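You operate a simulated robot arm through the tools that you are given. There is no shell and no other tool. Be economical: measure what you need, move in short steps, check, and stop when the job is done.

You are at the controls of a simulated two-armed robot. One attempt, no reset.

## Task
Hold the gearbox and wind it to OPEN, then grease its spindle end and cover it.
Fine: brush back, grease tin shut. A coat counts when it lies all over at full strength: go over it till it gets no stronger.
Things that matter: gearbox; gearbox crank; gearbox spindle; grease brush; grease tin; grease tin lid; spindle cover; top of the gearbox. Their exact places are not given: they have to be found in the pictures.

Only the result counts: the job must be done as asked and must still hold three seconds after the hand-in. Knocking over, shifting, dropping, spilling or breaking anything else fails it. Lids that push on must go on centred and level and be pressed home; caps that screw on are set level and turned clockwise until they are tight.

## Robot
Two 6-joint arms with two-finger parallel grippers on one trunk, on a base that drives. Base frame: it is fixed to the floor where the robot stands at the start and does not move with it; the origin is under the middle of the robot, x ahead of it, y to its left, z up; the surface under the hand at the start is at about z = 0.84. Units: m, degrees, N and s.
The left shoulder is at the start at [0.06, 0.187, 1.197], the right one opposite. With the tool pointing down near the work surface each hand reaches from about 0.1 to 0.6 m from the robot's upright axis, wherever it stands, measured 20 degrees to its own side. Places, roughly: gearbox crank [0.5, 0.1, 0.9]; gearbox spindle [0.5, 0.2, 0.9]; top of the gearbox [0.5, 0.2, 0.9]. Payload 1.57 kg a hand.
The TCP of each hand is the grasp point between the finger pads, 0.03 m short of the fingertips. In the tool frame z runs along the fingers and y along their closing line. Largest opening 0.11 m; finger width 0.024, thickness 0.012; the body of the gripper, 0.048 by 0.112 m, starts 0.078 m behind the TCP.
Orientation is that of the tool frame in the base frame, as [roll, pitch, yaw] about the fixed x, y, z axes, in that order (R = Rz(yaw) Ry(pitch) Rx(roll)). With the fingers straight down and closing along the base's y, the tool's x points along the base's -x, its y along +y and its z along -z.

## Interface
- The arms move only by the tool arm_command. It takes "left_increments", "right_increments" or both (then of equal length, played together; a hand with none holds still); each is a list of rows, each a list of 7 numbers: the shift along the tool's x, y, z in units of 400 mm (1.0 is 400 mm), then the turn, a rotation vector about the tool's x, y, z in units of 90 degrees (1.0 is 90 degrees), then the opening, from 0 (shut) to 1 (fully open). In form: [[dx, dy, dz, ax, ay, az, fingers], ...]. A call has 1 to 20 rows; each row is the pose to reach, as a shift and turn from the pose commanded when the call began, along the tool's axes at that moment. A call with a number of a shift or a turn outside -1 to 1 is refused whole. Rows are played at 5 a second. More than 0.05 m and 8.6 degrees between two rows, or a gripper value outside its range, and nothing of the call is played. A pose out of reach is approached as far as the arm can. The call stops where the force on the tool passes 90 N (or 10 N more than at its start, if that is more) or the arm is blocked; 0.2 s more then pass. The fingers move at their own pace (about 0.153 m/s each) and stop on an object; they squeeze with about 33 N. The grip force told is the motor's: it shows also when the fingers shut on nothing. Time passes only in rows, and 0.2 s behind the last, so rows that repeat a pose let the fingers close. The reply holds the time, the measured pose of the TCP, the force on the tool along the base axes, the opening and the grip force, in the units named above and with some noise, with the torque about the TCP (base axes, N m) and any sound that the robot's microphone picked up.
- Cameras (640 x 400 px; columns grow to the right, rows downward): "scene" is now at [0.005, 0.0254, 1.7552]; the picture's right is [0.37, -0.93, -0.00], its down [-0.71, -0.28, -0.65] and it looks along [0.61, 0.24, -0.76] (base axes); focal length 274 px, centre (320, 200). "left" rides on the left gripper at [0.07, -0.016, -0.141] in its tool frame; the picture's right is [0.23, 0.97, 0.00], its down [-0.86, 0.20, -0.48] and it looks along [-0.47, 0.11, 0.88] (tool axes); focal length 222 px, centre (320, 200). "right" rides on the right gripper at [0.07, 0.016, -0.141] in its tool frame; the picture's right is [-0.23, 0.97, 0.00], its down [-0.86, -0.20, -0.48] and it looks along [-0.47, -0.11, 0.88] (tool axes); focal length 222 px, centre (320, 200).
- snapshot(camera): a new picture of that camera. It takes no simulated time.
- move_column(by): slides the trunk up (or, below 0, down) by that many m; the arms and the scene camera ride with it, the base frame stays. It gives what a move gives, with no picture.
- steer(legs): drives the robot by 1 to 6 legs, each [ahead, left, turn to the left] in m, m and degrees, along the robot's own axes; the way and the turn of a leg run together, so that a leg with both is an arc; at most 1.5 m and 180 degrees a leg. The arms and the cameras ride along, it lands a little off, and it stops where it bumps. It gives what a move gives.
- aim_head(pan, tilt): turns the head with the scene camera to pan (to the left, within 86 degrees either way) and tilt (down, from -29 to 69), counted from straight ahead of the robot. It gives what a move gives.
- measure_at(camera, pixels): for up to 12 pixels [column, row] of the newest picture of that camera ("zoom" is the newest enlarged one), the place [x, y, z] in the base frame of the surface seen there, good to about 0.002 m, but the place of the scene camera against the robot may be out by one fixed shift of up to 0.025 m in any direction. It takes no simulated time.
- inspect(camera, box): a new picture of the part [left, top, right, bottom] of that camera's present view, enlarged. It takes no simulated time.
- finish_job(): hands the job in; it is judged then, once.

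Go step by step. Measure first, check grasps and placings, and put right what went wrong. The budget is 80 turns and 62 pictures, counting those below and the enlarged ones. Unless the task says otherwise, let go and move clear before handing in, and close with one line.

The tools are called after "Request:" as a command line: name --argument value ..., lists and objects as JSON in quotes. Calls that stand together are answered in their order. arm_command: Moves the arms, as the interface text tells. Its arguments: {"type":"object","properties":{"left_increments":{"type":"array","items":{"type":"array","items":{"type":"number"}}},"right_increments":{"type":"array","items":{"type":"array","items":{"type":"number"}}}},"required":[]} The other tools are called the same way: move_column (by) slides the trunk up or down; steer (legs) drives the base; aim_head (pan, tilt) turns the head that bears the scene camera; snapshot (camera) takes a picture; measure_at (camera, pixels) gives the place of the surface under pixels of a picture; inspect (camera, box) takes an enlarged picture of a part of a camera's view; finish_job () hands the job in.

At the start:

```text
time_s: 0.0
left_ee_pos: [0.377, 0.3013, 1.3618]
left_tcp_rot: [-180.0, 0.0, 180.0]
left_force: [-0.7, -0.9, -0.7]
left_ft_torque: [-0.02, 0.0, -0.01]
left_gripper_width: 0.1101
left_finger_force: 0.0
right_ee_pos: [0.4515, -0.0365, 1.2717]
right_tcp_rot: [179.9, 0.0, -179.9]
right_force: [-0.2, 0.8, 0.2]
right_ft_torque: [0.01, 0.0, 0.0]
right_gripper_width: 0.1099
right_finger_force: 0.0
trunk travel left (down, up): [-0.825, 0.165]
robot x, y, heading: [-0.001, 0.0023, -0.1]
head pan, tilt: [21.5, 49.3]
```

scene: 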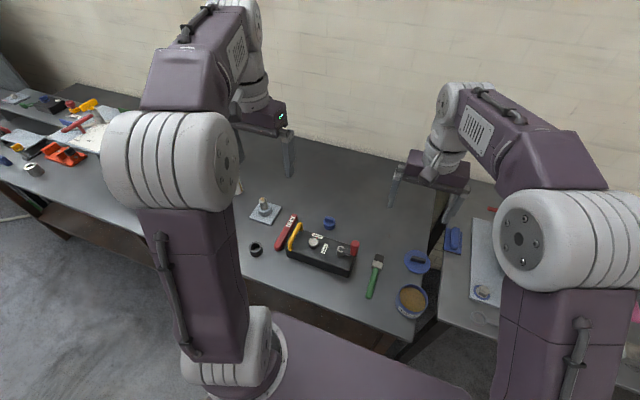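
right: 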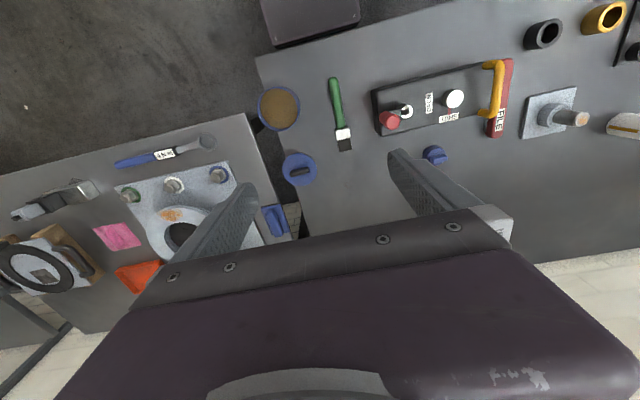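
left: 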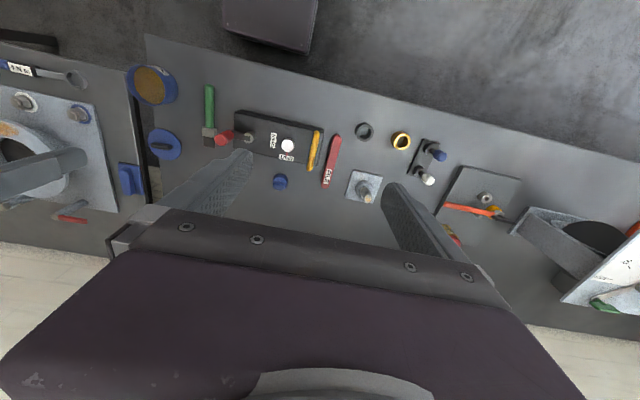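

The gearbox is the black box around (325,250) in the scene view and (445,100) in the right view. I'll enlarge both views to read its details.

Request:
inspect --camera "right" --box '[360, 50, 520, 170]'

Request:
inspect --camera "scene" --box '[240, 190, 440, 315]'

Request:
measure_at --camera "scene" --pixels '[[294, 238], [342, 248], [354, 248], [314, 241], [329, 223], [417, 262], [412, 298], [377, 263], [371, 292], [264, 203], [286, 232], [255, 249]]'

Request:
measure_at --camera "right" --pixels '[[376, 92], [500, 62], [406, 111], [390, 121], [453, 98], [494, 90], [435, 154], [300, 170], [279, 108], [335, 90], [343, 135], [385, 135]]'

```text
3.33 times, centred on (440, 110) of right
```

zoom: 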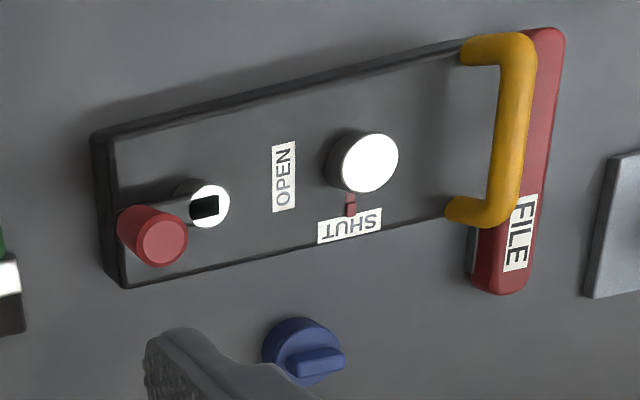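

```text
3.20 times, centred on (340, 252) of scene
```

zoom: 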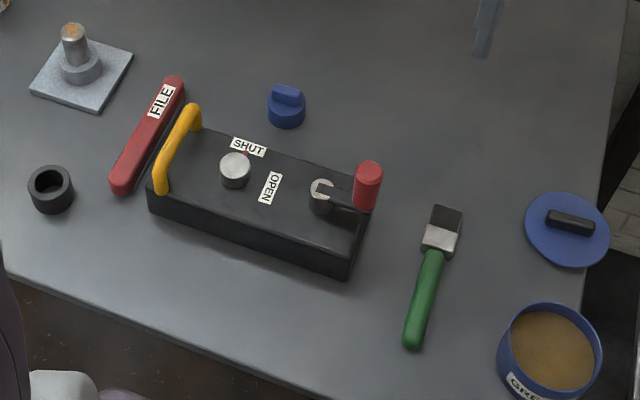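

```text
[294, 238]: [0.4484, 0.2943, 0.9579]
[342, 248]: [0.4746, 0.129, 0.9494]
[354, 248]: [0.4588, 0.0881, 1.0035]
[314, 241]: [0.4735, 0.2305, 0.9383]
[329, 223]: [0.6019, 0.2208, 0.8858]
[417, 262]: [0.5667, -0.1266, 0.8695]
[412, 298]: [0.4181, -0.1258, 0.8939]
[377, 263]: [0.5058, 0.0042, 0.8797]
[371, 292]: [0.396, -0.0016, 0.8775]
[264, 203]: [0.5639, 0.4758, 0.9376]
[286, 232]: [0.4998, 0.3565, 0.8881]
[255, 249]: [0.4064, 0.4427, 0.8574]
```

```text
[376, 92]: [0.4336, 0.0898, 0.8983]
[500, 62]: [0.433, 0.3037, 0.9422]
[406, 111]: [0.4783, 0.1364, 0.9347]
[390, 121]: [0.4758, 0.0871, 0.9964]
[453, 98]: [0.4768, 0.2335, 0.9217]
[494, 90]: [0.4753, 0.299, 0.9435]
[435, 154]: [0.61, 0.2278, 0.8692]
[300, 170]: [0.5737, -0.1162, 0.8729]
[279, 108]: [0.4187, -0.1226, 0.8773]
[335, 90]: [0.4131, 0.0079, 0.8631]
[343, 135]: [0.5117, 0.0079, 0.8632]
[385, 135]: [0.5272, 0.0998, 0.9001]
```

The pictures show a crank with a red knob near (0.476,0.087,0.99) and the crank axis near (0.478,0.136). A white-topped spindle at (0.477,0.233) has its pointer at SHUT, and the yellow handle sits at y≈0.30. I'll bring both hands nearer for better views.

Request:
arm_command --left_increments '[[-0.03, 0, 0.1, 0, 0, 0, 1], [-0.06, 0, 0.2, 0, 0, 0, 1], [-0.09, 0, 0.3, 0, 0, 0, 1], [-0.12, 0, 0.4, 0, 0, 0, 1], [-0.15, 0, 0.5, 0, 0, 0, 1]]' --right_increments '[[0.016, 0.058, 0.06, 0, 0, 0, 1], [0.032, 0.116, 0.12, 0, 0, 0, 1], [0.048, 0.174, 0.18, 0, 0, 0, 1], [0.064, 0.232, 0.24, 0, 0, 0, 1], [0.08, 0.29, 0.3, 0, 0, 0, 1]]'

Request:
snapshot --camera "left"

Request:
snapshot --camera "right"

```text
time_s: 1.2
left_ee_pos: [0.441, 0.3027, 1.1608]
left_tcp_rot: [-179.9, -0.2, -179.9]
left_force: [1.5, 0.2, 0.3]
left_ft_torque: [-0.04, 0.02, 0.02]
left_gripper_width: 0.1099
left_finger_force: 0.1
right_ee_pos: [0.4213, 0.0803, 1.1498]
right_tcp_rot: [-180.0, -0.1, -180.0]
right_force: [-0.1, 0.8, 0.3]
right_ft_torque: [0.01, 0.04, -0.02]
right_gripper_width: 0.1099
right_finger_force: 0.2
trunk travel left (down, up): [-0.825, 0.165]
robot x, y, heading: [0.0006, 0.0045, -0.2]
head pan, tilt: [21.5, 49.3]
```

```text
56 pictures are left
```

left: 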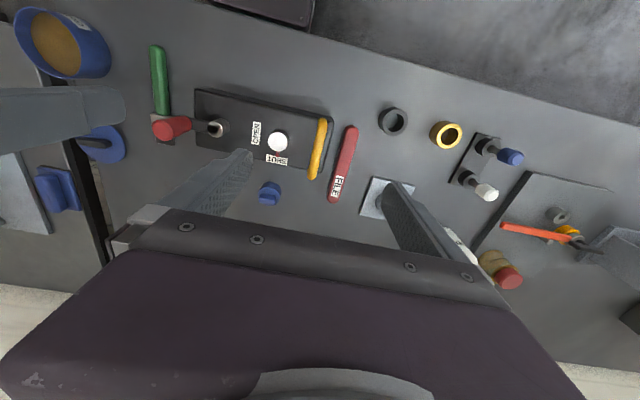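

```text
55 pictures are left
```

right: 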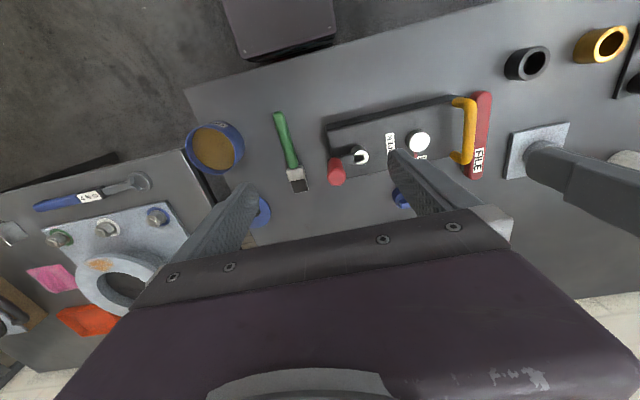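

I have clear views of the handle at (318,148) and the knob at (170,127) in the left view. Now I'll measure them.

Request:
inspect --camera "left" --box '[140, 70, 380, 220]'

Request:
measure_at --camera "left" --pixels '[[323, 122], [318, 148], [312, 177], [186, 124], [165, 128], [217, 128], [277, 142], [300, 120], [200, 95], [190, 145], [345, 160], [270, 192]]'

Request:
measure_at --camera "right" --pixels '[[336, 162], [336, 178], [361, 156], [419, 142], [470, 103], [470, 130], [463, 160], [327, 130], [450, 98], [449, 180], [385, 155], [400, 195]]'

```text
2.67 times, centred on (260, 145) of left
```

zoom: 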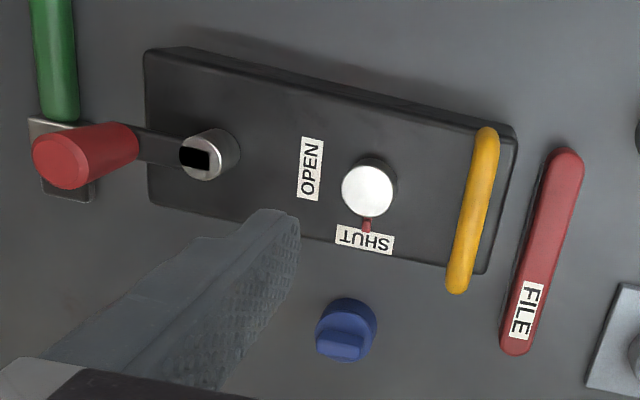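

```text
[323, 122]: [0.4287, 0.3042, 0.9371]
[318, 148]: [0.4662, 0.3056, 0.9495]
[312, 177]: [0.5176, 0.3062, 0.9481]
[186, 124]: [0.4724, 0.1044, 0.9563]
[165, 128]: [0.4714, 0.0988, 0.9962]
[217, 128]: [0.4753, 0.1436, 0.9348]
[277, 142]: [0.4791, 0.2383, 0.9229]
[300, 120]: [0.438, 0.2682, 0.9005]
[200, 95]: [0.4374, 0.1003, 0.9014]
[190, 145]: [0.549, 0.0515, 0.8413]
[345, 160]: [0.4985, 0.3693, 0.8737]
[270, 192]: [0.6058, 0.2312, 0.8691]
```

```text
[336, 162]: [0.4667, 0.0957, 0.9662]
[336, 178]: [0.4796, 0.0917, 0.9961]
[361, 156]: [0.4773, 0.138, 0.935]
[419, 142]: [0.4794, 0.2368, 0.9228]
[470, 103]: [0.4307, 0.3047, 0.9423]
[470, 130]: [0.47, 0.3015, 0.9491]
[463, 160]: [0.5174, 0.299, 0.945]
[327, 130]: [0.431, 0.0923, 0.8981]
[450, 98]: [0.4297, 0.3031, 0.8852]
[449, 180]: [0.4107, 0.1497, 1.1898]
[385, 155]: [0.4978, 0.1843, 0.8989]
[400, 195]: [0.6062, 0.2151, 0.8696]
```

The handle bar runs along x at y≈0.303 with its top at z 0.949. The crank axis is at (0.477,0.139) and the knob at (0.474,0.093). I'll tilt the left hand outward over the handle and turn the right hand 90° over the knob so the two bodies stay clear of each other.

Request:
arm_command --left_increments '[[-0.007, 0, 0.037, 0.015, 0, 0, 0.35], [-0.014, 0, 0.074, 0.03, 0, 0, 0.35], [-0.021, 0, 0.111, 0.045, 0, 0, 0.35], [-0.028, 0, 0.148, 0.06, 0, 0, 0.35], [-0.035, 0, 0.185, 0.075, 0, 0, 0.35], [-0.042, 0, 0.222, 0.09, 0, 0, 0.35], [-0.049, 0, 0.259, 0.105, 0, 0, 0.35], [-0.056, 0, 0.296, 0.12, 0, 0, 0.35], [-0.063, 0, 0.333, 0.135, 0, 0, 0.35], [-0.07, 0, 0.37, 0.15, 0, 0, 0.35], [-0.078, 0, 0.402, 0.1667, 0, 0, 0.35]]' --right_increments '[[-0.012, 0.003, 0.02, 0, 0, -0.091, 1], [-0.024, 0.006, 0.04, 0, 0, -0.182, 1], [-0.036, 0.009, 0.06, 0, 0, -0.273, 1], [-0.048, 0.012, 0.08, 0, 0, -0.364, 1], [-0.06, 0.015, 0.1, 0, 0, -0.455, 1], [-0.072, 0.018, 0.12, 0, 0, -0.546, 1], [-0.084, 0.021, 0.14, 0, 0, -0.637, 1], [-0.096, 0.024, 0.16, 0, 0, -0.728, 0.8], [-0.108, 0.027, 0.18, 0, 0, -0.819, 0.7], [-0.12, 0.03, 0.2, 0, 0, -0.91, 0.6], [-0.132, 0.032, 0.225, 0, 0, -1.0, 0.6]]'

Request:
snapshot --camera "left"

Request:
snapshot --camera "right"

Request:
snapshot --camera "scene"

```text
time_s: 3.6
left_ee_pos: [0.469, 0.302, 1.0006]
left_tcp_rot: [-164.9, 0.0, 179.9]
left_force: [-0.4, 0.3, -0.1]
left_ft_torque: [-0.01, -0.03, -0.05]
left_gripper_width: 0.0386
left_finger_force: 0.0
right_ee_pos: [0.4737, 0.0927, 1.0612]
right_tcp_rot: [-180.0, 0.0, -90.0]
right_force: [0.5, 0.0, 0.1]
right_ft_torque: [0.04, 0.01, 0.03]
right_gripper_width: 0.0662
right_finger_force: 0.0
trunk travel left (down, up): [-0.825, 0.165]
robot x, y, heading: [0.0024, 0.0018, 0.2]
head pan, tilt: [21.5, 49.3]
```

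```text
53 pictures are left
```

left: 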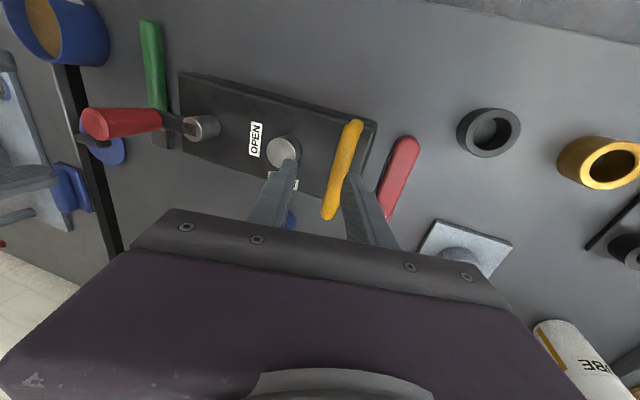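

```text
52 pictures are left
```

right: 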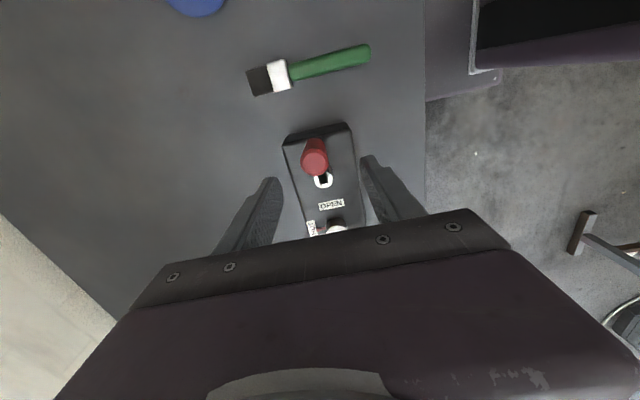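

```text
51 pictures are left
```

scene: 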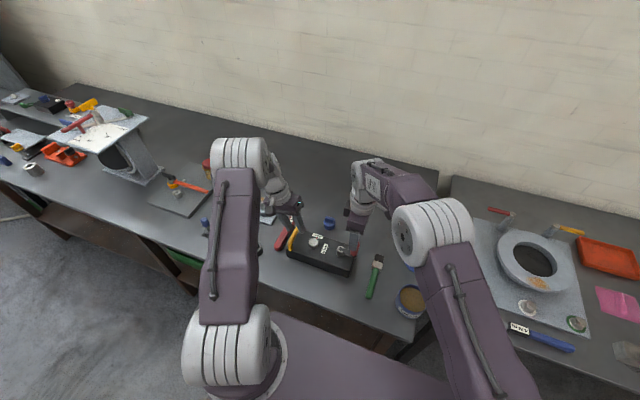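

Both hands sit above their targets. I'll measure the bar and knob once more before lowering.

Request:
measure_at --camera "left" --pixels '[[351, 145], [345, 172], [338, 195], [100, 124], [200, 127], [281, 148], [270, 150], [297, 150], [284, 137], [140, 120]]'

Request:
measure_at --camera "right" --pixels '[[314, 150], [304, 150], [325, 150], [313, 167], [323, 180], [313, 143]]'

```text
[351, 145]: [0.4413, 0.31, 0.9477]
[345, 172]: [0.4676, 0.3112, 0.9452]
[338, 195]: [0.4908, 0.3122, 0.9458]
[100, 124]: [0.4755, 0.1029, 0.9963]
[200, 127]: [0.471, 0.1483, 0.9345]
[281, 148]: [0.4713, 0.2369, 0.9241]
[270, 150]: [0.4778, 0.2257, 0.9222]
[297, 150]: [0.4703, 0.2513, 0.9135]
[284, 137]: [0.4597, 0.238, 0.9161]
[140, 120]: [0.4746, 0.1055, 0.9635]
```

```text
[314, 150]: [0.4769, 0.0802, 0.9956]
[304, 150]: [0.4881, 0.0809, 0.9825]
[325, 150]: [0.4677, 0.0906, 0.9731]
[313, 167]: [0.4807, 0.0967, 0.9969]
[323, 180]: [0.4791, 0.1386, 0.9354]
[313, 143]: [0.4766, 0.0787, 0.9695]
```

The bar is at y≈0.307 and the knob at (0.477,0.09). I'll lower the left hand onto the handle, then close it.

Request:
arm_command --left_increments '[[0, 0.022, 0.062, 0, 0, 0, 0.35], [0, 0.0433, 0.123, 0, 0, 0, 0.35], [0, 0.0433, 0.123, 0, 0, 0, 0.1], [0, 0.0433, 0.123, 0, 0, 0, 0], [0, 0.0433, 0.123, 0, 0, 0, 0]]'

Request:
snapshot --camera "left"

```text
time_s: 4.8
left_ee_pos: [0.469, 0.3062, 0.9485]
left_tcp_rot: [-165.0, 0.1, -180.0]
left_force: [0.2, 2.9, -0.1]
left_ft_torque: [0.1, -0.27, 0.34]
left_gripper_width: 0.0157
left_finger_force: 30.9
right_ee_pos: [0.4723, 0.0933, 1.061]
right_tcp_rot: [179.9, 0.0, -90.0]
right_force: [0.7, 0.2, 0.8]
right_ft_torque: [0.03, -0.03, -0.02]
right_gripper_width: 0.0658
right_finger_force: 0.1
trunk travel left (down, up): [-0.825, 0.165]
robot x, y, heading: [-0.0021, 0.0006, -0.2]
head pan, tilt: [21.5, 49.3]
```

```text
50 pictures are left
```

left: 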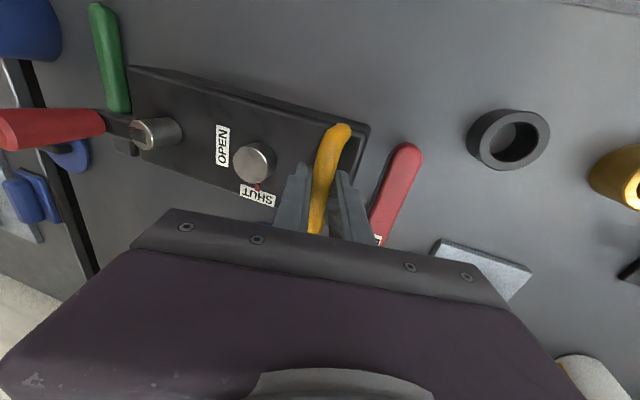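

The handle is gripped (width 15.7 mm, 31 N). Now I'll lower the right hand over the knob and close.

Request:
arm_command --right_increments '[[0.004, -0.005, 0.095, 0, 0, 0, 0.6], [0.0075, -0.01, 0.19, 0, 0, 0, 0.6], [0.0075, -0.01, 0.19, 0, 0, 0, 0.2], [0.0075, -0.01, 0.19, 0, 0, 0, 0], [0.0075, -0.01, 0.19, 0, 0, 0, 0]]'

Request:
snapshot --camera "right"

```text
time_s: 6.0
left_ee_pos: [0.469, 0.3056, 0.9486]
left_tcp_rot: [-164.9, -0.1, -179.9]
left_force: [-1.6, 2.3, 0.6]
left_ft_torque: [0.03, 0.35, -0.25]
left_gripper_width: 0.0156
left_finger_force: 30.9
right_ee_pos: [0.4768, 0.0901, 0.9849]
right_tcp_rot: [-180.0, 0.0, -90.0]
right_force: [3.6, -1.2, 0.8]
right_ft_torque: [0.37, -0.17, 0.03]
right_gripper_width: 0.0263
right_finger_force: 33.3
trunk travel left (down, up): [-0.825, 0.165]
robot x, y, heading: [0.0007, -0.0004, -0.2]
head pan, tilt: [21.5, 49.3]
```

```text
49 pictures are left
```

right: 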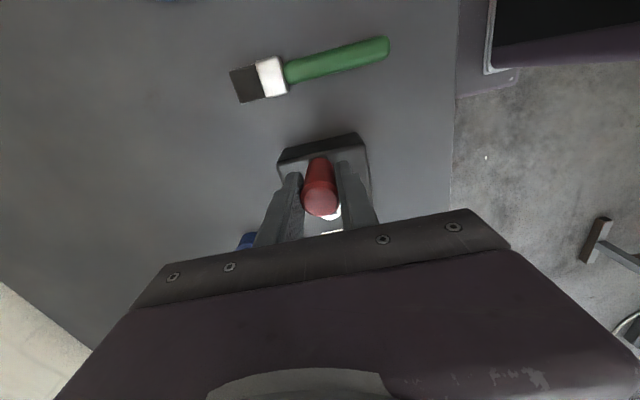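

The knob is gripped (26 mm). I'll try winding 30° clockwise around (0.477,0.139), r≈0.049, watching the pointer and the forces.

Request:
arm_command --right_increments '[[-0.0005, 0.0107, 0, 0, 0, 0, 0], [-0.0019, 0.0213, 0, 0, 0, 0, 0], [-0.0042, 0.0317, 0, 0, 0, 0, 0], [-0.0074, 0.0419, 0, 0, 0, 0, 0], [-0.0115, 0.0518, 0, 0, 0, 0, 0], [-0.0164, 0.0613, 0, 0, 0, 0, 0]]'

Request:
inspect --camera "left" --box '[80, 80, 400, 280]'

```text
time_s: 7.4
left_ee_pos: [0.4699, 0.3057, 0.9486]
left_tcp_rot: [-165.0, 0.1, -179.9]
left_force: [-1.7, 10.5, 0.0]
left_ft_torque: [0.1, -0.44, -0.46]
left_gripper_width: 0.0157
left_finger_force: 31.2
right_ee_pos: [0.4515, 0.0967, 0.9846]
right_tcp_rot: [179.9, 0.0, -90.0]
right_force: [0.7, -9.4, 0.0]
right_ft_torque: [-0.24, 0.31, -0.01]
right_gripper_width: 0.026
right_finger_force: 32.6
trunk travel left (down, up): [-0.825, 0.165]
robot x, y, heading: [-0.0008, 0.0013, -0.1]
head pan, tilt: [21.5, 49.3]
```

```text
2.00 times, centred on (240, 180) of left
```

zoom: 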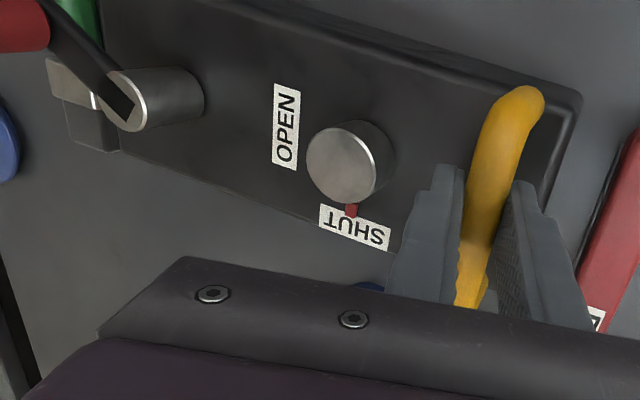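

The crank turned with about 10 N. The pointer has hardly moved, so the gear ratio is high. I'll keep winding clockwise to 120° and compare.

Request:
arm_command --right_increments '[[-0.0123, 0.0174, 0, 0, 0, 0, 0], [-0.0274, 0.0325, 0, 0, 0, 0, 0], [-0.0449, 0.0448, 0, 0, 0, 0, 0], [-0.0642, 0.0538, 0, 0, 0, 0, 0], [-0.0848, 0.0593, 0, 0, 0, 0, 0], [-0.1061, 0.0612, 0, 0, 0, 0, 0], [-0.1274, 0.0593, 0, 0, 0, 0, 0], [-0.148, 0.0538, 0, 0, 0, 0, 0], [-0.1674, 0.0448, 0, 0, 0, 0, 0]]'

Request:
inspect --camera "left" --box '[80, 80, 400, 280]'

```text
time_s: 9.4
left_ee_pos: [0.47, 0.3062, 0.9485]
left_tcp_rot: [-164.9, -0.1, 180.0]
left_force: [-6.5, 12.5, 0.8]
left_ft_torque: [0.16, 0.61, -1.07]
left_gripper_width: 0.0164
left_finger_force: 31.9
right_ee_pos: [0.4335, 0.1622, 0.9859]
right_tcp_rot: [-180.0, -0.1, -90.0]
right_force: [4.7, -12.3, -0.1]
right_ft_torque: [-0.45, -0.14, -0.01]
right_gripper_width: 0.0259
right_finger_force: 32.5
trunk travel left (down, up): [-0.825, 0.165]
robot x, y, heading: [-0.001, -0.0037, -0.1]
head pan, tilt: [21.5, 49.3]
```

```text
2.00 times, centred on (240, 180) of left
```

zoom: 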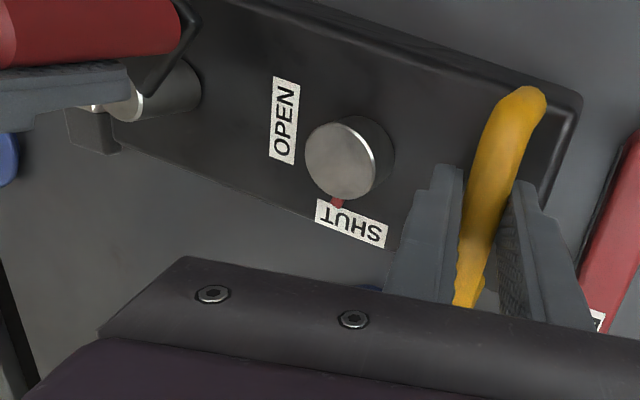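

The pointer at (337,203) has moved about 20° towards OPEN for 90° of crank, so clockwise is right and the ratio is about 4:1. Continuing to 240°.

Request:
arm_command --right_increments '[[-0.0253, -0.0195, 0, 0, 0, 0, 0], [-0.0448, -0.0448, 0, 0, 0, 0, 0], [-0.057, -0.0744, 0, 0, 0, 0, 0], [-0.0612, -0.1061, 0, 0, 0, 0, 0], [-0.057, -0.1378, 0, 0, 0, 0, 0], [-0.0448, -0.1674, 0, 0, 0, 0, 0], [-0.0253, -0.1927, 0, 0, 0, 0, 0], [0, -0.2122, 0, 0, 0, 0, 0]]'

Request:
inspect --camera "left" --box '[80, 80, 400, 280]'

```text
time_s: 11.2
left_ee_pos: [0.4673, 0.3065, 0.948]
left_tcp_rot: [-165.0, -0.1, 179.8]
left_force: [-1.7, 0.4, -1.6]
left_ft_torque: [0.16, 0.7, -0.37]
left_gripper_width: 0.0159
left_finger_force: 30.9
right_ee_pos: [0.4824, 0.1444, 0.9915]
right_tcp_rot: [-179.9, 0.1, -90.0]
right_force: [-0.7, 0.0, 0.0]
right_ft_torque: [-0.02, -0.03, -0.01]
right_gripper_width: 0.0
right_finger_force: 21.8
right hand out of reach, approached as far as the arm can: row 3, 4, 5, 6, 7, 8
trunk travel left (down, up): [-0.825, 0.165]
robot x, y, heading: [0.0005, 0.0, 0.1]
head pan, tilt: [21.5, 49.3]
```

```text
2.00 times, centred on (240, 180) of left
```

zoom: 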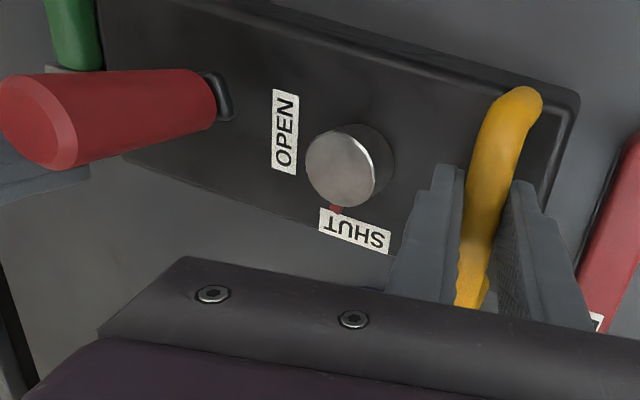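

The right hand ran out of reach at y≈0.18 and slipped off the knob; nothing was harmed. I'll release both hands, lift clear and drive the base about 0.15 m left.

Request:
arm_command --left_increments '[[0, 0, 0, 0, 0, 0, 0.35], [0, 0, 0, 0, 0, 0, 0.35], [0, 0, -0.1, 0, 0, 0, 0.35], [0, 0, -0.2, 0, 0, 0, 0.35], [0, 0, -0.25, 0, 0, 0, 0.35]]' --right_increments '[[0, 0, -0.07, 0, 0, 0, 0], [0, 0, -0.14, 0, 0, 0, 0], [0, 0, -0.2, 0, 0, 0, 0], [0, 0, -0.25, 0, 0, 0, 0.3], [0, 0, -0.3, 0, 0, 0, 0.6]]'

Request:
steer --legs '[[0, 0.15, 0]]'

Request:
snapshot --camera "left"

Request:
snapshot --camera "right"

```text
time_s: 12.4
left_ee_pos: [0.4686, 0.3311, 1.0452]
left_tcp_rot: [-165.0, 0.0, -179.9]
left_force: [-0.1, 0.6, 0.6]
left_ft_torque: [-0.03, 0.0, -0.02]
left_gripper_width: 0.0381
left_finger_force: 0.1
right_ee_pos: [0.4826, 0.1459, 1.1105]
right_tcp_rot: [-180.0, 0.0, -90.1]
right_force: [0.1, -0.3, -0.6]
right_ft_torque: [-0.01, -0.01, 0.0]
right_gripper_width: 0.0659
right_finger_force: 0.1
trunk travel left (down, up): [-0.825, 0.165]
robot x, y, heading: [-0.0008, -0.0001, -0.1]
head pan, tilt: [21.5, 49.3]
```

```text
time_s: 13.8
left_ee_pos: [0.4694, 0.4783, 1.0459]
left_tcp_rot: [-165.1, 0.0, 179.9]
left_force: [0.2, 0.0, -0.1]
left_ft_torque: [-0.01, -0.02, 0.01]
left_gripper_width: 0.0387
left_finger_force: 0.0
right_ee_pos: [0.4829, 0.2913, 1.1118]
right_tcp_rot: [-180.0, 0.1, -90.2]
right_force: [0.0, -0.1, -0.1]
right_ft_torque: [0.04, 0.01, 0.0]
right_gripper_width: 0.0659
right_finger_force: 0.0
trunk travel left (down, up): [-0.825, 0.165]
robot x, y, heading: [0.0029, 0.1455, -0.4]
head pan, tilt: [21.5, 49.3]
```

```text
45 pictures are left
```

left: 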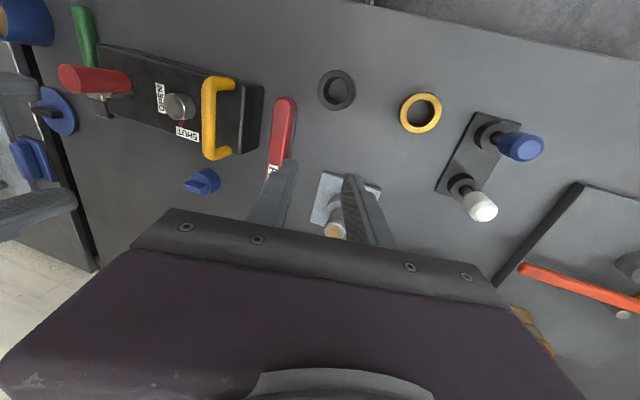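

```text
44 pictures are left
```

right: 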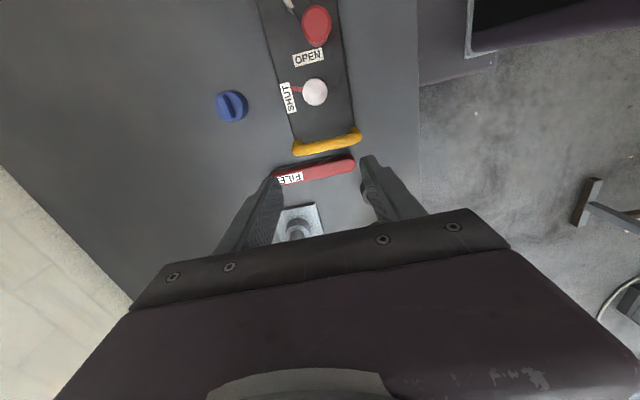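

The drive went well. I'll measure the handle and knob positions now.

Request:
measure_at --camera "right" --pixels '[[316, 20], [316, 34], [314, 94], [325, 145], [345, 141], [309, 148]]'

Request:
measure_at --camera "left" --pixels '[[75, 76], [100, 83], [208, 110], [209, 130], [180, 107], [208, 92]]'

```text
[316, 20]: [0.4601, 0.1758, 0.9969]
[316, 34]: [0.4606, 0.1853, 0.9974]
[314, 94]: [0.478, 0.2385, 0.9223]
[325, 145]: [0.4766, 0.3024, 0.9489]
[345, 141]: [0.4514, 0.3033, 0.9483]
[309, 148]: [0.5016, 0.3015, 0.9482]
```

```text
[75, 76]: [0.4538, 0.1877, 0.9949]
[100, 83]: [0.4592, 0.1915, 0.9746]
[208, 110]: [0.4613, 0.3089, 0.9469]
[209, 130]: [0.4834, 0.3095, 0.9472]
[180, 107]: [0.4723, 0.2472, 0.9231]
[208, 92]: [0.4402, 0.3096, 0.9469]
```

In the right-hand frame the knob is at (0.459,0.182) and the handle is unchanged. I'll move the right hand above the knob, then re-grip the handle with the left.

Request:
arm_command --left_increments '[[0, 0, 0, 0, 0, 0, 0.35], [0, -0.07, 0.019, 0, 0, 0, 0.35], [0, -0.17, 0.045, 0, 0, 0, 0.35], [0, -0.27, 0.074, 0, 0, 0, 0.35], [0, -0.355, 0.097, 0, 0, 0, 0.35], [0, -0.355, 0.2, 0, 0, 0, 0.35], [0, -0.355, 0.28, 0, 0, 0, 0.35], [0, -0.355, 0.345, 0, 0, 0, 0.35], [0, -0.355, 0.345, 0, 0, 0, 0], [0, -0.355, 0.345, 0, 0, 0, 0], [0, -0.355, 0.345, 0, 0, 0, 0]]' --right_increments '[[0.09, 0.02, 0.04, 0, 0, 0, 0.6], [0.18, 0.04, 0.08, 0, 0, 0, 0.6], [0.2725, 0.06, 0.125, 0, 0, 0, 0.6], [0.2725, 0.06, 0.125, 0, 0, 0, 0.6], [0.2725, 0.06, 0.125, 0, 0, 0, 0.6], [0.2725, 0.06, 0.125, 0, 0, 0, 0.6], [0.2725, 0.06, 0.125, 0, 0, 0, 0.6], [0.2725, 0.06, 0.125, 0, 0, 0, 0.6], [0.2725, 0.06, 0.125, 0, 0, 0, 0.6], [0.2725, 0.06, 0.125, 0, 0, 0, 0.6], [0.2725, 0.06, 0.125, 0, 0, 0, 0.6]]'

Request:
snapshot --camera "right"

Request:
measure_at --camera "right" --pixels '[[316, 150], [316, 165], [316, 140], [320, 155]]'

```text
time_s: 16.2
left_ee_pos: [0.4693, 0.3054, 0.9488]
left_tcp_rot: [-165.1, -0.1, 180.0]
left_force: [-0.9, -1.1, 0.2]
left_ft_torque: [0.0, -0.32, 0.03]
left_gripper_width: 0.0157
left_finger_force: 31.2
right_ee_pos: [0.4583, 0.1828, 1.0602]
right_tcp_rot: [-179.9, 0.0, -90.1]
right_force: [0.1, 0.0, 0.3]
right_ft_torque: [-0.01, 0.02, -0.02]
right_gripper_width: 0.0661
right_finger_force: 0.0
trunk travel left (down, up): [-0.825, 0.165]
robot x, y, heading: [-0.0028, 0.1511, 0.0]
head pan, tilt: [21.5, 49.3]
```

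```text
43 pictures are left
```

right: 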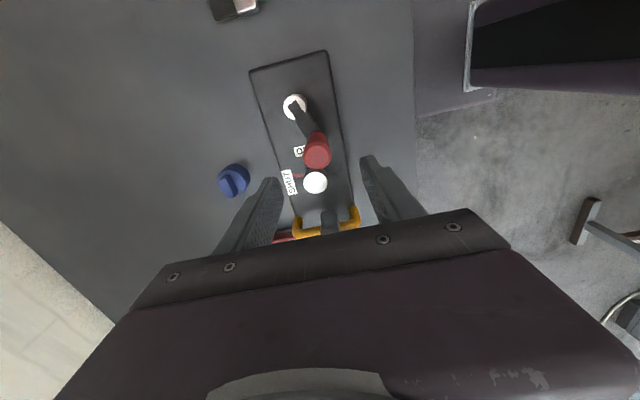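

```text
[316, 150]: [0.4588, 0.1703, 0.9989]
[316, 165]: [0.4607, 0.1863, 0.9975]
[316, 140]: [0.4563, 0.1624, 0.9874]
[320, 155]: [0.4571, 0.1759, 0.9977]
```

The knob's centre is about (0.459,0.178). Solving for the circle gives the axis at (0.477,0.1355), r≈0.046. I'll lower and grip the knob.

Request:
arm_command --right_increments '[[0.006, -0.001, 0.094, 0, 0, 0, 0.6], [0.011, -0.002, 0.188, 0, 0, 0, 0.6], [0.011, -0.002, 0.188, 0, 0, 0, 0.2], [0.011, -0.002, 0.188, 0, 0, 0, 0], [0.011, -0.002, 0.188, 0, 0, 0, 0]]'

```text
time_s: 17.4
left_ee_pos: [0.4702, 0.3058, 0.9479]
left_tcp_rot: [-165.0, 0.0, 179.9]
left_force: [2.5, -2.0, 0.2]
left_ft_torque: [0.02, -0.2, 0.08]
left_gripper_width: 0.0156
left_finger_force: 31.1
right_ee_pos: [0.4601, 0.1791, 0.9857]
right_tcp_rot: [-180.0, -0.1, -90.1]
right_force: [-2.5, 1.0, 2.7]
right_ft_torque: [-0.08, 0.04, -0.01]
right_gripper_width: 0.026
right_finger_force: 33.5
trunk travel left (down, up): [-0.825, 0.165]
robot x, y, heading: [-0.0001, 0.1526, 0.0]
head pan, tilt: [21.5, 49.3]
```

The knob is held. Winding on clockwise from 158° to 270°.

Request:
arm_command --right_increments '[[-0.0067, -0.0233, 0, 0, 0, 0, 0], [-0.0084, -0.0434, 0, 0, 0, 0, 0], [-0.0067, -0.0635, 0, 0, 0, 0, 0], [-0.0014, -0.083, 0, 0, 0, 0, 0], [0.0071, -0.1013, 0, 0, 0, 0, 0], [0.0187, -0.1178, 0, 0, 0, 0, 0], [0.0329, -0.1321, 0, 0, 0, 0, 0], [0.0495, -0.1437, 0, 0, 0, 0, 0], [0.0678, -0.1522, 0, 0, 0, 0, 0], [0.0873, -0.1574, 0, 0, 0, 0, 0], [0.1074, -0.1592, 0, 0, 0, 0, 0]]'

Request:
inspect --camera "left" --box '[80, 80, 400, 280]'

```text
time_s: 19.8
left_ee_pos: [0.4699, 0.3064, 0.9483]
left_tcp_rot: [-164.9, 0.0, 180.0]
left_force: [4.6, -4.7, -0.1]
left_ft_torque: [0.01, -0.64, 0.7]
left_gripper_width: 0.0156
left_finger_force: 30.6
right_ee_pos: [0.523, 0.1386, 0.9869]
right_tcp_rot: [-179.8, 0.0, -90.1]
right_force: [-0.9, 6.8, 9.3]
right_ft_torque: [-0.27, -0.01, 0.0]
right_gripper_width: 0.0259
right_finger_force: 32.8
trunk travel left (down, up): [-0.825, 0.165]
robot x, y, heading: [0.0014, 0.1486, -0.2]
head pan, tilt: [21.5, 49.3]
```

```text
2.00 times, centred on (240, 180) of left
```

zoom: 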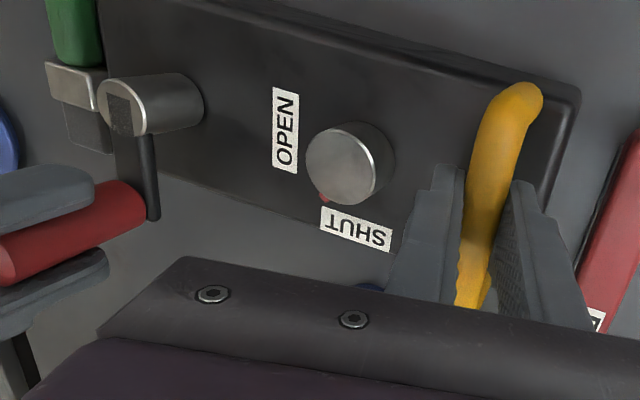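

The pointer is now peeking out at (327,197), roughly halfway between SHUT and OPEN. Winding on to 390°.

Request:
arm_command --right_increments '[[0.0201, 0.0018, 0, 0, 0, 0, 0], [0.0396, 0.007, 0, 0, 0, 0, 0], [0.0579, 0.0155, 0, 0, 0, 0, 0], [0.0744, 0.0271, 0, 0, 0, 0, 0], [0.0887, 0.0414, 0, 0, 0, 0, 0], [0.1003, 0.0579, 0, 0, 0, 0, 0], [0.1088, 0.0762, 0, 0, 0, 0, 0], [0.114, 0.0957, 0, 0, 0, 0, 0], [0.1158, 0.1158, 0, 0, 0, 0, 0], [0.114, 0.1359, 0, 0, 0, 0, 0], [0.1088, 0.1554, 0, 0, 0, 0, 0], [0.1003, 0.1737, 0, 0, 0, 0, 0]]'

Request:
inspect --camera "left" --box '[80, 80, 400, 280]'

Request:
inspect --camera "right" --box '[200, 100, 440, 250]'

```text
time_s: 22.4
left_ee_pos: [0.4684, 0.3076, 0.9477]
left_tcp_rot: [-165.2, 0.1, -179.9]
left_force: [-5.1, 11.8, 0.3]
left_ft_torque: [0.22, 0.74, -0.95]
left_gripper_width: 0.0171
left_finger_force: 32.7
right_ee_pos: [0.4525, 0.0945, 0.9867]
right_tcp_rot: [179.9, -0.2, -90.1]
right_force: [2.6, -16.8, 9.2]
right_ft_torque: [0.36, 0.0, 0.04]
right_gripper_width: 0.026
right_finger_force: 32.9
trunk travel left (down, up): [-0.825, 0.165]
robot x, y, heading: [-0.0004, 0.1489, -0.3]
head pan, tilt: [21.5, 49.3]
```

```text
2.00 times, centred on (240, 180) of left
```

zoom: 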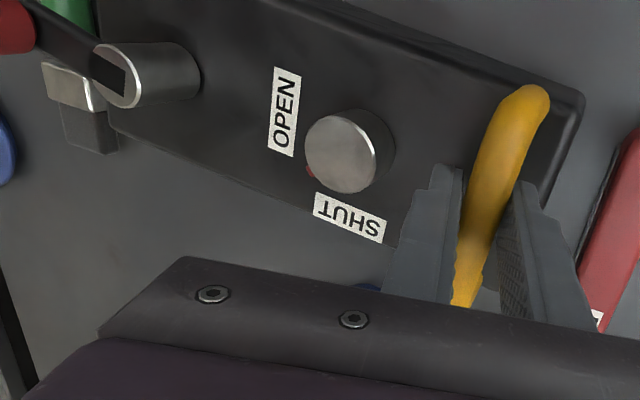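

```text
2.67 times, centred on (320, 175) of right
```

zoom: 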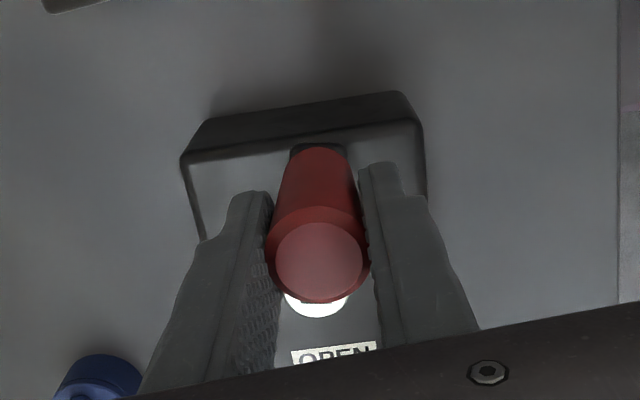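

The pointer at (308,172) is now about 60–65° of the way, so total travel looks like about 1.5 crank turns. Winding on to 510° with a slightly larger radius, since the force pointed outward.

Request:
arm_command --right_increments '[[-0.0116, 0.0187, 0, 0, 0, 0, 0], [-0.0263, 0.0334, 0, 0, 0, 0, 0], [-0.0433, 0.0453, 0, 0, 0, 0, 0], [-0.0621, 0.054, 0, 0, 0, 0, 0], [-0.0821, 0.0594, 0, 0, 0, 0, 0], [-0.1028, 0.0612, 0, 0, 0, 0, 0], [-0.1235, 0.0594, 0, 0, 0, 0, 0], [-0.1435, 0.054, 0, 0, 0, 0, 0], [-0.1623, 0.0453, 0, 0, 0, 0, 0], [-0.1793, 0.0334, 0, 0, 0, 0, 0], [-0.194, 0.0187, 0, 0, 0, 0, 0], [-0.2059, 0.0017, 0, 0, 0, 0, 0]]'

Request:
inspect --camera "left" --box '[80, 80, 400, 280]'

```text
time_s: 25.0
left_ee_pos: [0.4688, 0.3057, 0.9477]
left_tcp_rot: [-165.0, 0.1, 179.9]
left_force: [-8.6, 20.8, 2.3]
left_ft_torque: [0.12, -0.67, -0.53]
left_gripper_width: 0.0156
left_finger_force: 31.8
right_ee_pos: [0.4527, 0.1786, 0.985]
right_tcp_rot: [180.0, -0.1, -90.1]
right_force: [3.1, -20.3, 4.1]
right_ft_torque: [0.4, -0.03, 0.02]
right_gripper_width: 0.0258
right_finger_force: 32.8
trunk travel left (down, up): [-0.825, 0.165]
robot x, y, heading: [-0.0019, 0.1485, -0.3]
head pan, tilt: [21.5, 49.3]
```

```text
2.00 times, centred on (240, 180) of left
```

zoom: 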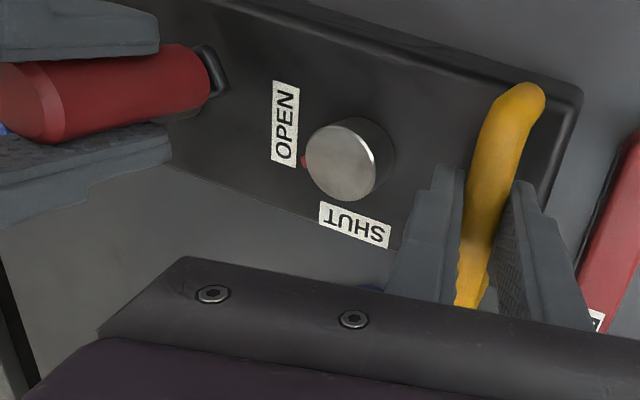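

The pointer at (303,161) is about 80–85° round, nearly in line with OPEN. I'll go on about 30° of crank and check.

Request:
arm_command --right_increments '[[-0.0035, -0.015, 0, 0, 0, 0, 0], [-0.0055, -0.0298, 0, 0, 0, 0, 0], [-0.008, -0.045, 0, 0, 0, 0, 0], [-0.0095, -0.0595, 0, 0, 0, 0, 0]]'

Request:
inspect --camera "left" --box '[160, 80, 320, 180]'

```text
time_s: 26.0
left_ee_pos: [0.4708, 0.3053, 0.9489]
left_tcp_rot: [-165.0, 0.2, -180.0]
left_force: [3.2, 13.1, -0.3]
left_ft_torque: [0.14, -0.44, 0.41]
left_gripper_width: 0.0154
left_finger_force: 31.6
right_ee_pos: [0.476, 0.1827, 0.9853]
right_tcp_rot: [179.8, 0.1, -90.1]
right_force: [-5.8, -14.8, -0.2]
right_ft_torque: [-0.24, 0.27, 0.01]
right_gripper_width: 0.0263
right_finger_force: 32.6
trunk travel left (down, up): [-0.825, 0.165]
robot x, y, heading: [-0.0005, 0.1484, 0.0]
head pan, tilt: [21.5, 49.3]
```

```text
4.00 times, centred on (240, 130) of left
```

zoom: 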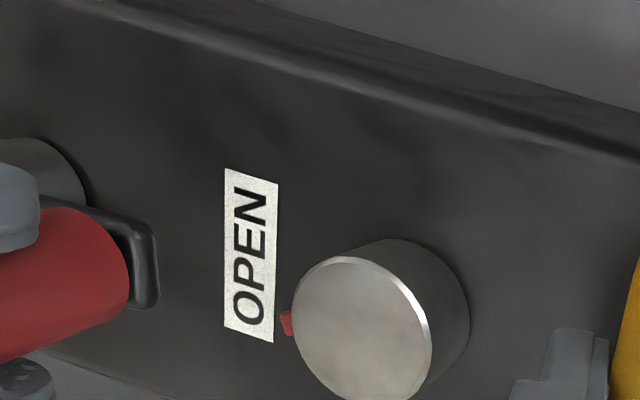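

Allowing for perspective, the pointer at (287,323) is still short of the OPEN label's centre line. I'll wind another 60° gently.

Request:
arm_command --right_increments '[[0.0017, -0.02, 0, 0, 0, 0, 0], [0.0069, -0.0393, 0, 0, 0, 0, 0], [0.0154, -0.0575, 0, 0, 0, 0, 0], [0.0269, -0.0739, 0, 0, 0, 0, 0], [0.0411, -0.0881, 0, 0, 0, 0, 0], [0.0575, -0.0996, 0, 0, 0, 0, 0]]'

Request:
inspect --camera "left" --box '[160, 80, 320, 180]'

```text
time_s: 27.4
left_ee_pos: [0.4693, 0.3051, 0.9476]
left_tcp_rot: [-165.0, -0.1, 179.9]
left_force: [1.9, -3.7, 13.3]
left_ft_torque: [-0.1, -0.67, 0.43]
left_gripper_width: 0.0157
left_finger_force: 31.6
right_ee_pos: [0.517, 0.1612, 0.9862]
right_tcp_rot: [-180.0, 0.0, -90.1]
right_force: [-3.3, 6.0, -6.2]
right_ft_torque: [-0.75, -0.05, -0.06]
right_gripper_width: 0.026
right_finger_force: 33.0
trunk travel left (down, up): [-0.825, 0.165]
robot x, y, heading: [0.0021, 0.1488, -0.2]
head pan, tilt: [21.5, 49.3]
```

```text
4.00 times, centred on (240, 130) of left
```

zoom: 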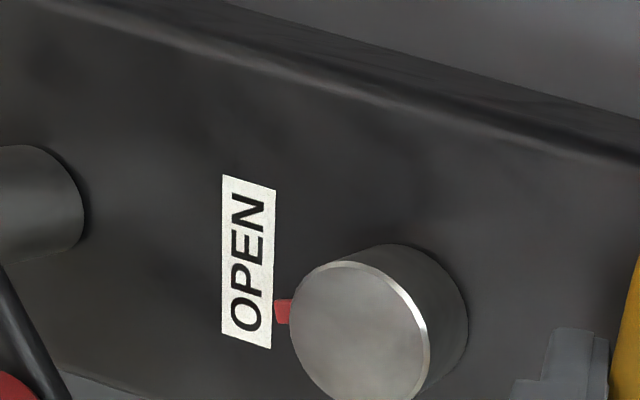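

The pointer has moved on to (283,311), and by my estimate about 15–18° remain. That suggests a ratio of 8:1, so I'll wind 100° more.

Request:
arm_command --right_increments '[[0.0182, -0.0085, 0, 0, 0, 0, 0], [0.0375, -0.0137, 0, 0, 0, 0, 0], [0.0575, -0.0154, 0, 0, 0, 0, 0], [0.0775, -0.0137, 0, 0, 0, 0, 0], [0.0968, -0.0085, 0, 0, 0, 0, 0], [0.116, 0, 0, 0, 0, 0, 0], [0.133, 0.0115, 0, 0, 0, 0, 0], [0.1475, 0.0257, 0, 0, 0, 0, 0], [0.1595, 0.0421, 0, 0, 0, 0, 0], [0.168, 0.0603, 0, 0, 0, 0, 0]]'

Request:
inspect --camera "left" --box '[160, 80, 320, 180]'

```text
time_s: 29.6
left_ee_pos: [0.4703, 0.3045, 0.9479]
left_tcp_rot: [-165.0, -0.1, 179.9]
left_force: [4.9, -28.8, 0.2]
left_ft_torque: [-0.2, -0.5, 0.36]
left_gripper_width: 0.0156
left_finger_force: 31.2
right_ee_pos: [0.4942, 0.0937, 0.986]
right_tcp_rot: [-179.9, 0.1, -90.0]
right_force: [-3.1, 27.3, -0.5]
right_ft_torque: [-0.19, 0.02, 0.04]
right_gripper_width: 0.026
right_finger_force: 32.3
trunk travel left (down, up): [-0.825, 0.165]
robot x, y, heading: [0.0002, 0.1482, -0.5]
head pan, tilt: [21.5, 49.3]
```

```text
4.00 times, centred on (240, 130) of left
```

zoom: 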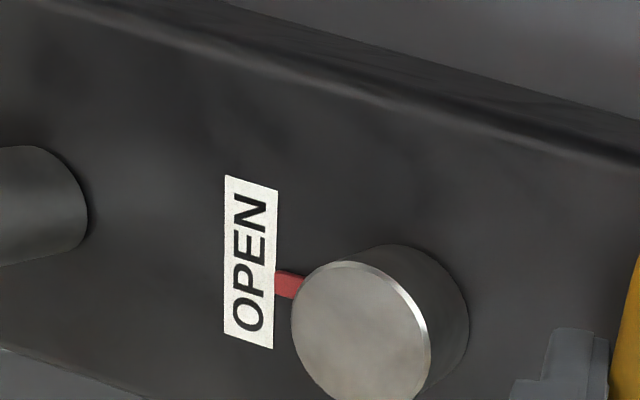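

The pointer at (287,284) is nearly aligned, with about 5° left. I'll wind 40° more, watching for the stop.

Request:
arm_command --right_increments '[[0.001, 0.0193, 0, 0, 0, 0, 0], [0.002, 0.0393, 0, 0, 0, 0, 0], [0, 0.0589, 0, 0, 0, 0, 0], [-0.004, 0.0786, 0, 0, 0, 0, 0]]'

Request:
inspect --camera "left" --box '[160, 80, 320, 180]'

```text
time_s: 30.6
left_ee_pos: [0.47, 0.3066, 0.9477]
left_tcp_rot: [-165.1, 0.0, 179.8]
left_force: [-6.6, 13.2, 0.9]
left_ft_torque: [0.2, 0.61, -1.04]
left_gripper_width: 0.0174
left_finger_force: 32.2
right_ee_pos: [0.462, 0.092, 0.9851]
right_tcp_rot: [180.0, -0.2, -90.0]
right_force: [6.9, -16.4, 7.3]
right_ft_torque: [0.35, -0.05, 0.04]
right_gripper_width: 0.0261
right_finger_force: 32.8
trunk travel left (down, up): [-0.825, 0.165]
robot x, y, heading: [0.0013, 0.1473, 0.0]
head pan, tilt: [21.5, 49.3]
```

```text
4.00 times, centred on (240, 130) of left
```

zoom: 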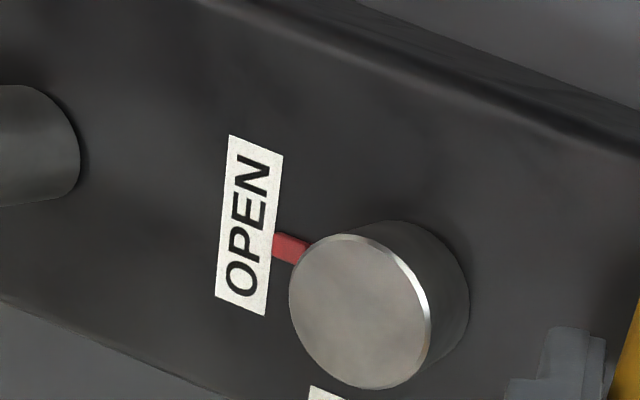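

Now only about 3° from the label's centre line. I'll wind 20° more, then release the knob and look from above.

Request:
arm_command --right_increments '[[-0.007, 0.0185, 0, 0, 0, 0, 0], [-0.0175, 0.036, 0, 0, 0, 0, 0], [-0.0175, 0.036, 0, 0, 0, 0, 0.3], [-0.0175, 0.036, 0, 0, 0, 0, 0.6], [-0.0175, 0.036, 0, 0, 0, 0, 0.6], [-0.0175, 0.036, -0.1, 0, 0, 0, 0.6], [-0.0175, 0.036, -0.2, 0, 0, 0, 0.6], [-0.1, 0.036, -0.3, 0, 0, 0, 0.6]]'

Request:
inspect --camera "right" --box '[220, 60, 420, 185]'

Request:
inspect --camera "left" --box '[80, 80, 400, 280]'

```text
refused: row 8 steps farther than a row can; nothing moved
```

```text
3.20 times, centred on (320, 122) of right
```

zoom: 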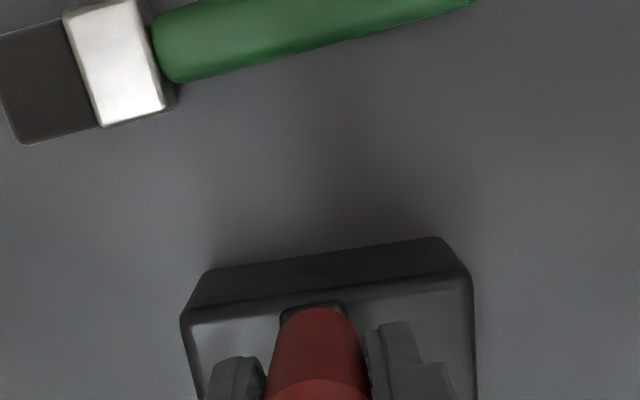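

```text
2.00 times, centred on (240, 180) of left
```

zoom: 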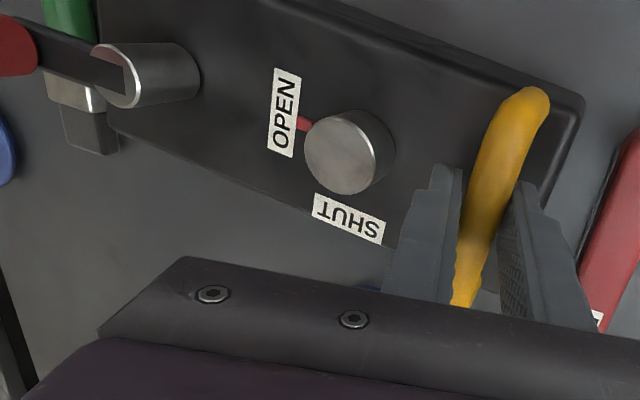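

The call was refused because the last row stepped too far. I'll redo it with smaller steps.

Request:
arm_command --right_increments '[[-0.007, 0.0185, 0, 0, 0, 0, 0], [-0.0175, 0.036, 0, 0, 0, 0, 0], [-0.0175, 0.036, 0, 0, 0, 0, 0.3], [-0.0175, 0.036, 0, 0, 0, 0, 0.6], [-0.0175, 0.036, 0, 0, 0, 0, 0.6], [-0.0175, 0.036, -0.1, 0, 0, 0, 0.6], [-0.0175, 0.036, -0.2, 0, 0, 0, 0.6], [-0.1, 0.036, -0.25, 0, 0, 0, 0.6], [-0.2, 0.036, -0.25, 0, 0, 0, 0.6]]'

Request:
inspect --camera "right" --box '[220, 60, 420, 185]'

```text
time_s: 32.6
left_ee_pos: [0.4693, 0.3058, 0.9494]
left_tcp_rot: [-165.1, 0.0, 179.9]
left_force: [1.7, -1.6, 3.0]
left_ft_torque: [-0.15, -0.88, -0.02]
left_gripper_width: 0.0157
left_finger_force: 31.3
right_ee_pos: [0.4459, 0.1747, 1.0853]
right_tcp_rot: [179.9, 0.0, -90.1]
right_force: [1.1, 1.3, -0.6]
right_ft_torque: [0.0, -0.01, 0.01]
right_gripper_width: 0.0658
right_finger_force: 0.0
trunk travel left (down, up): [-0.825, 0.165]
robot x, y, heading: [-0.0002, 0.1469, -0.2]
head pan, tilt: [21.5, 49.3]
```

```text
3.20 times, centred on (320, 122) of right
```

zoom: 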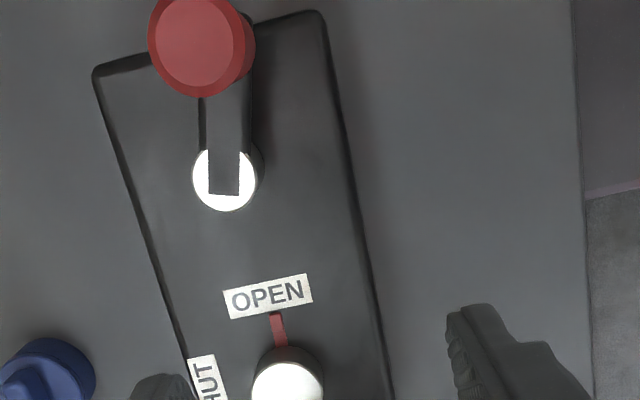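

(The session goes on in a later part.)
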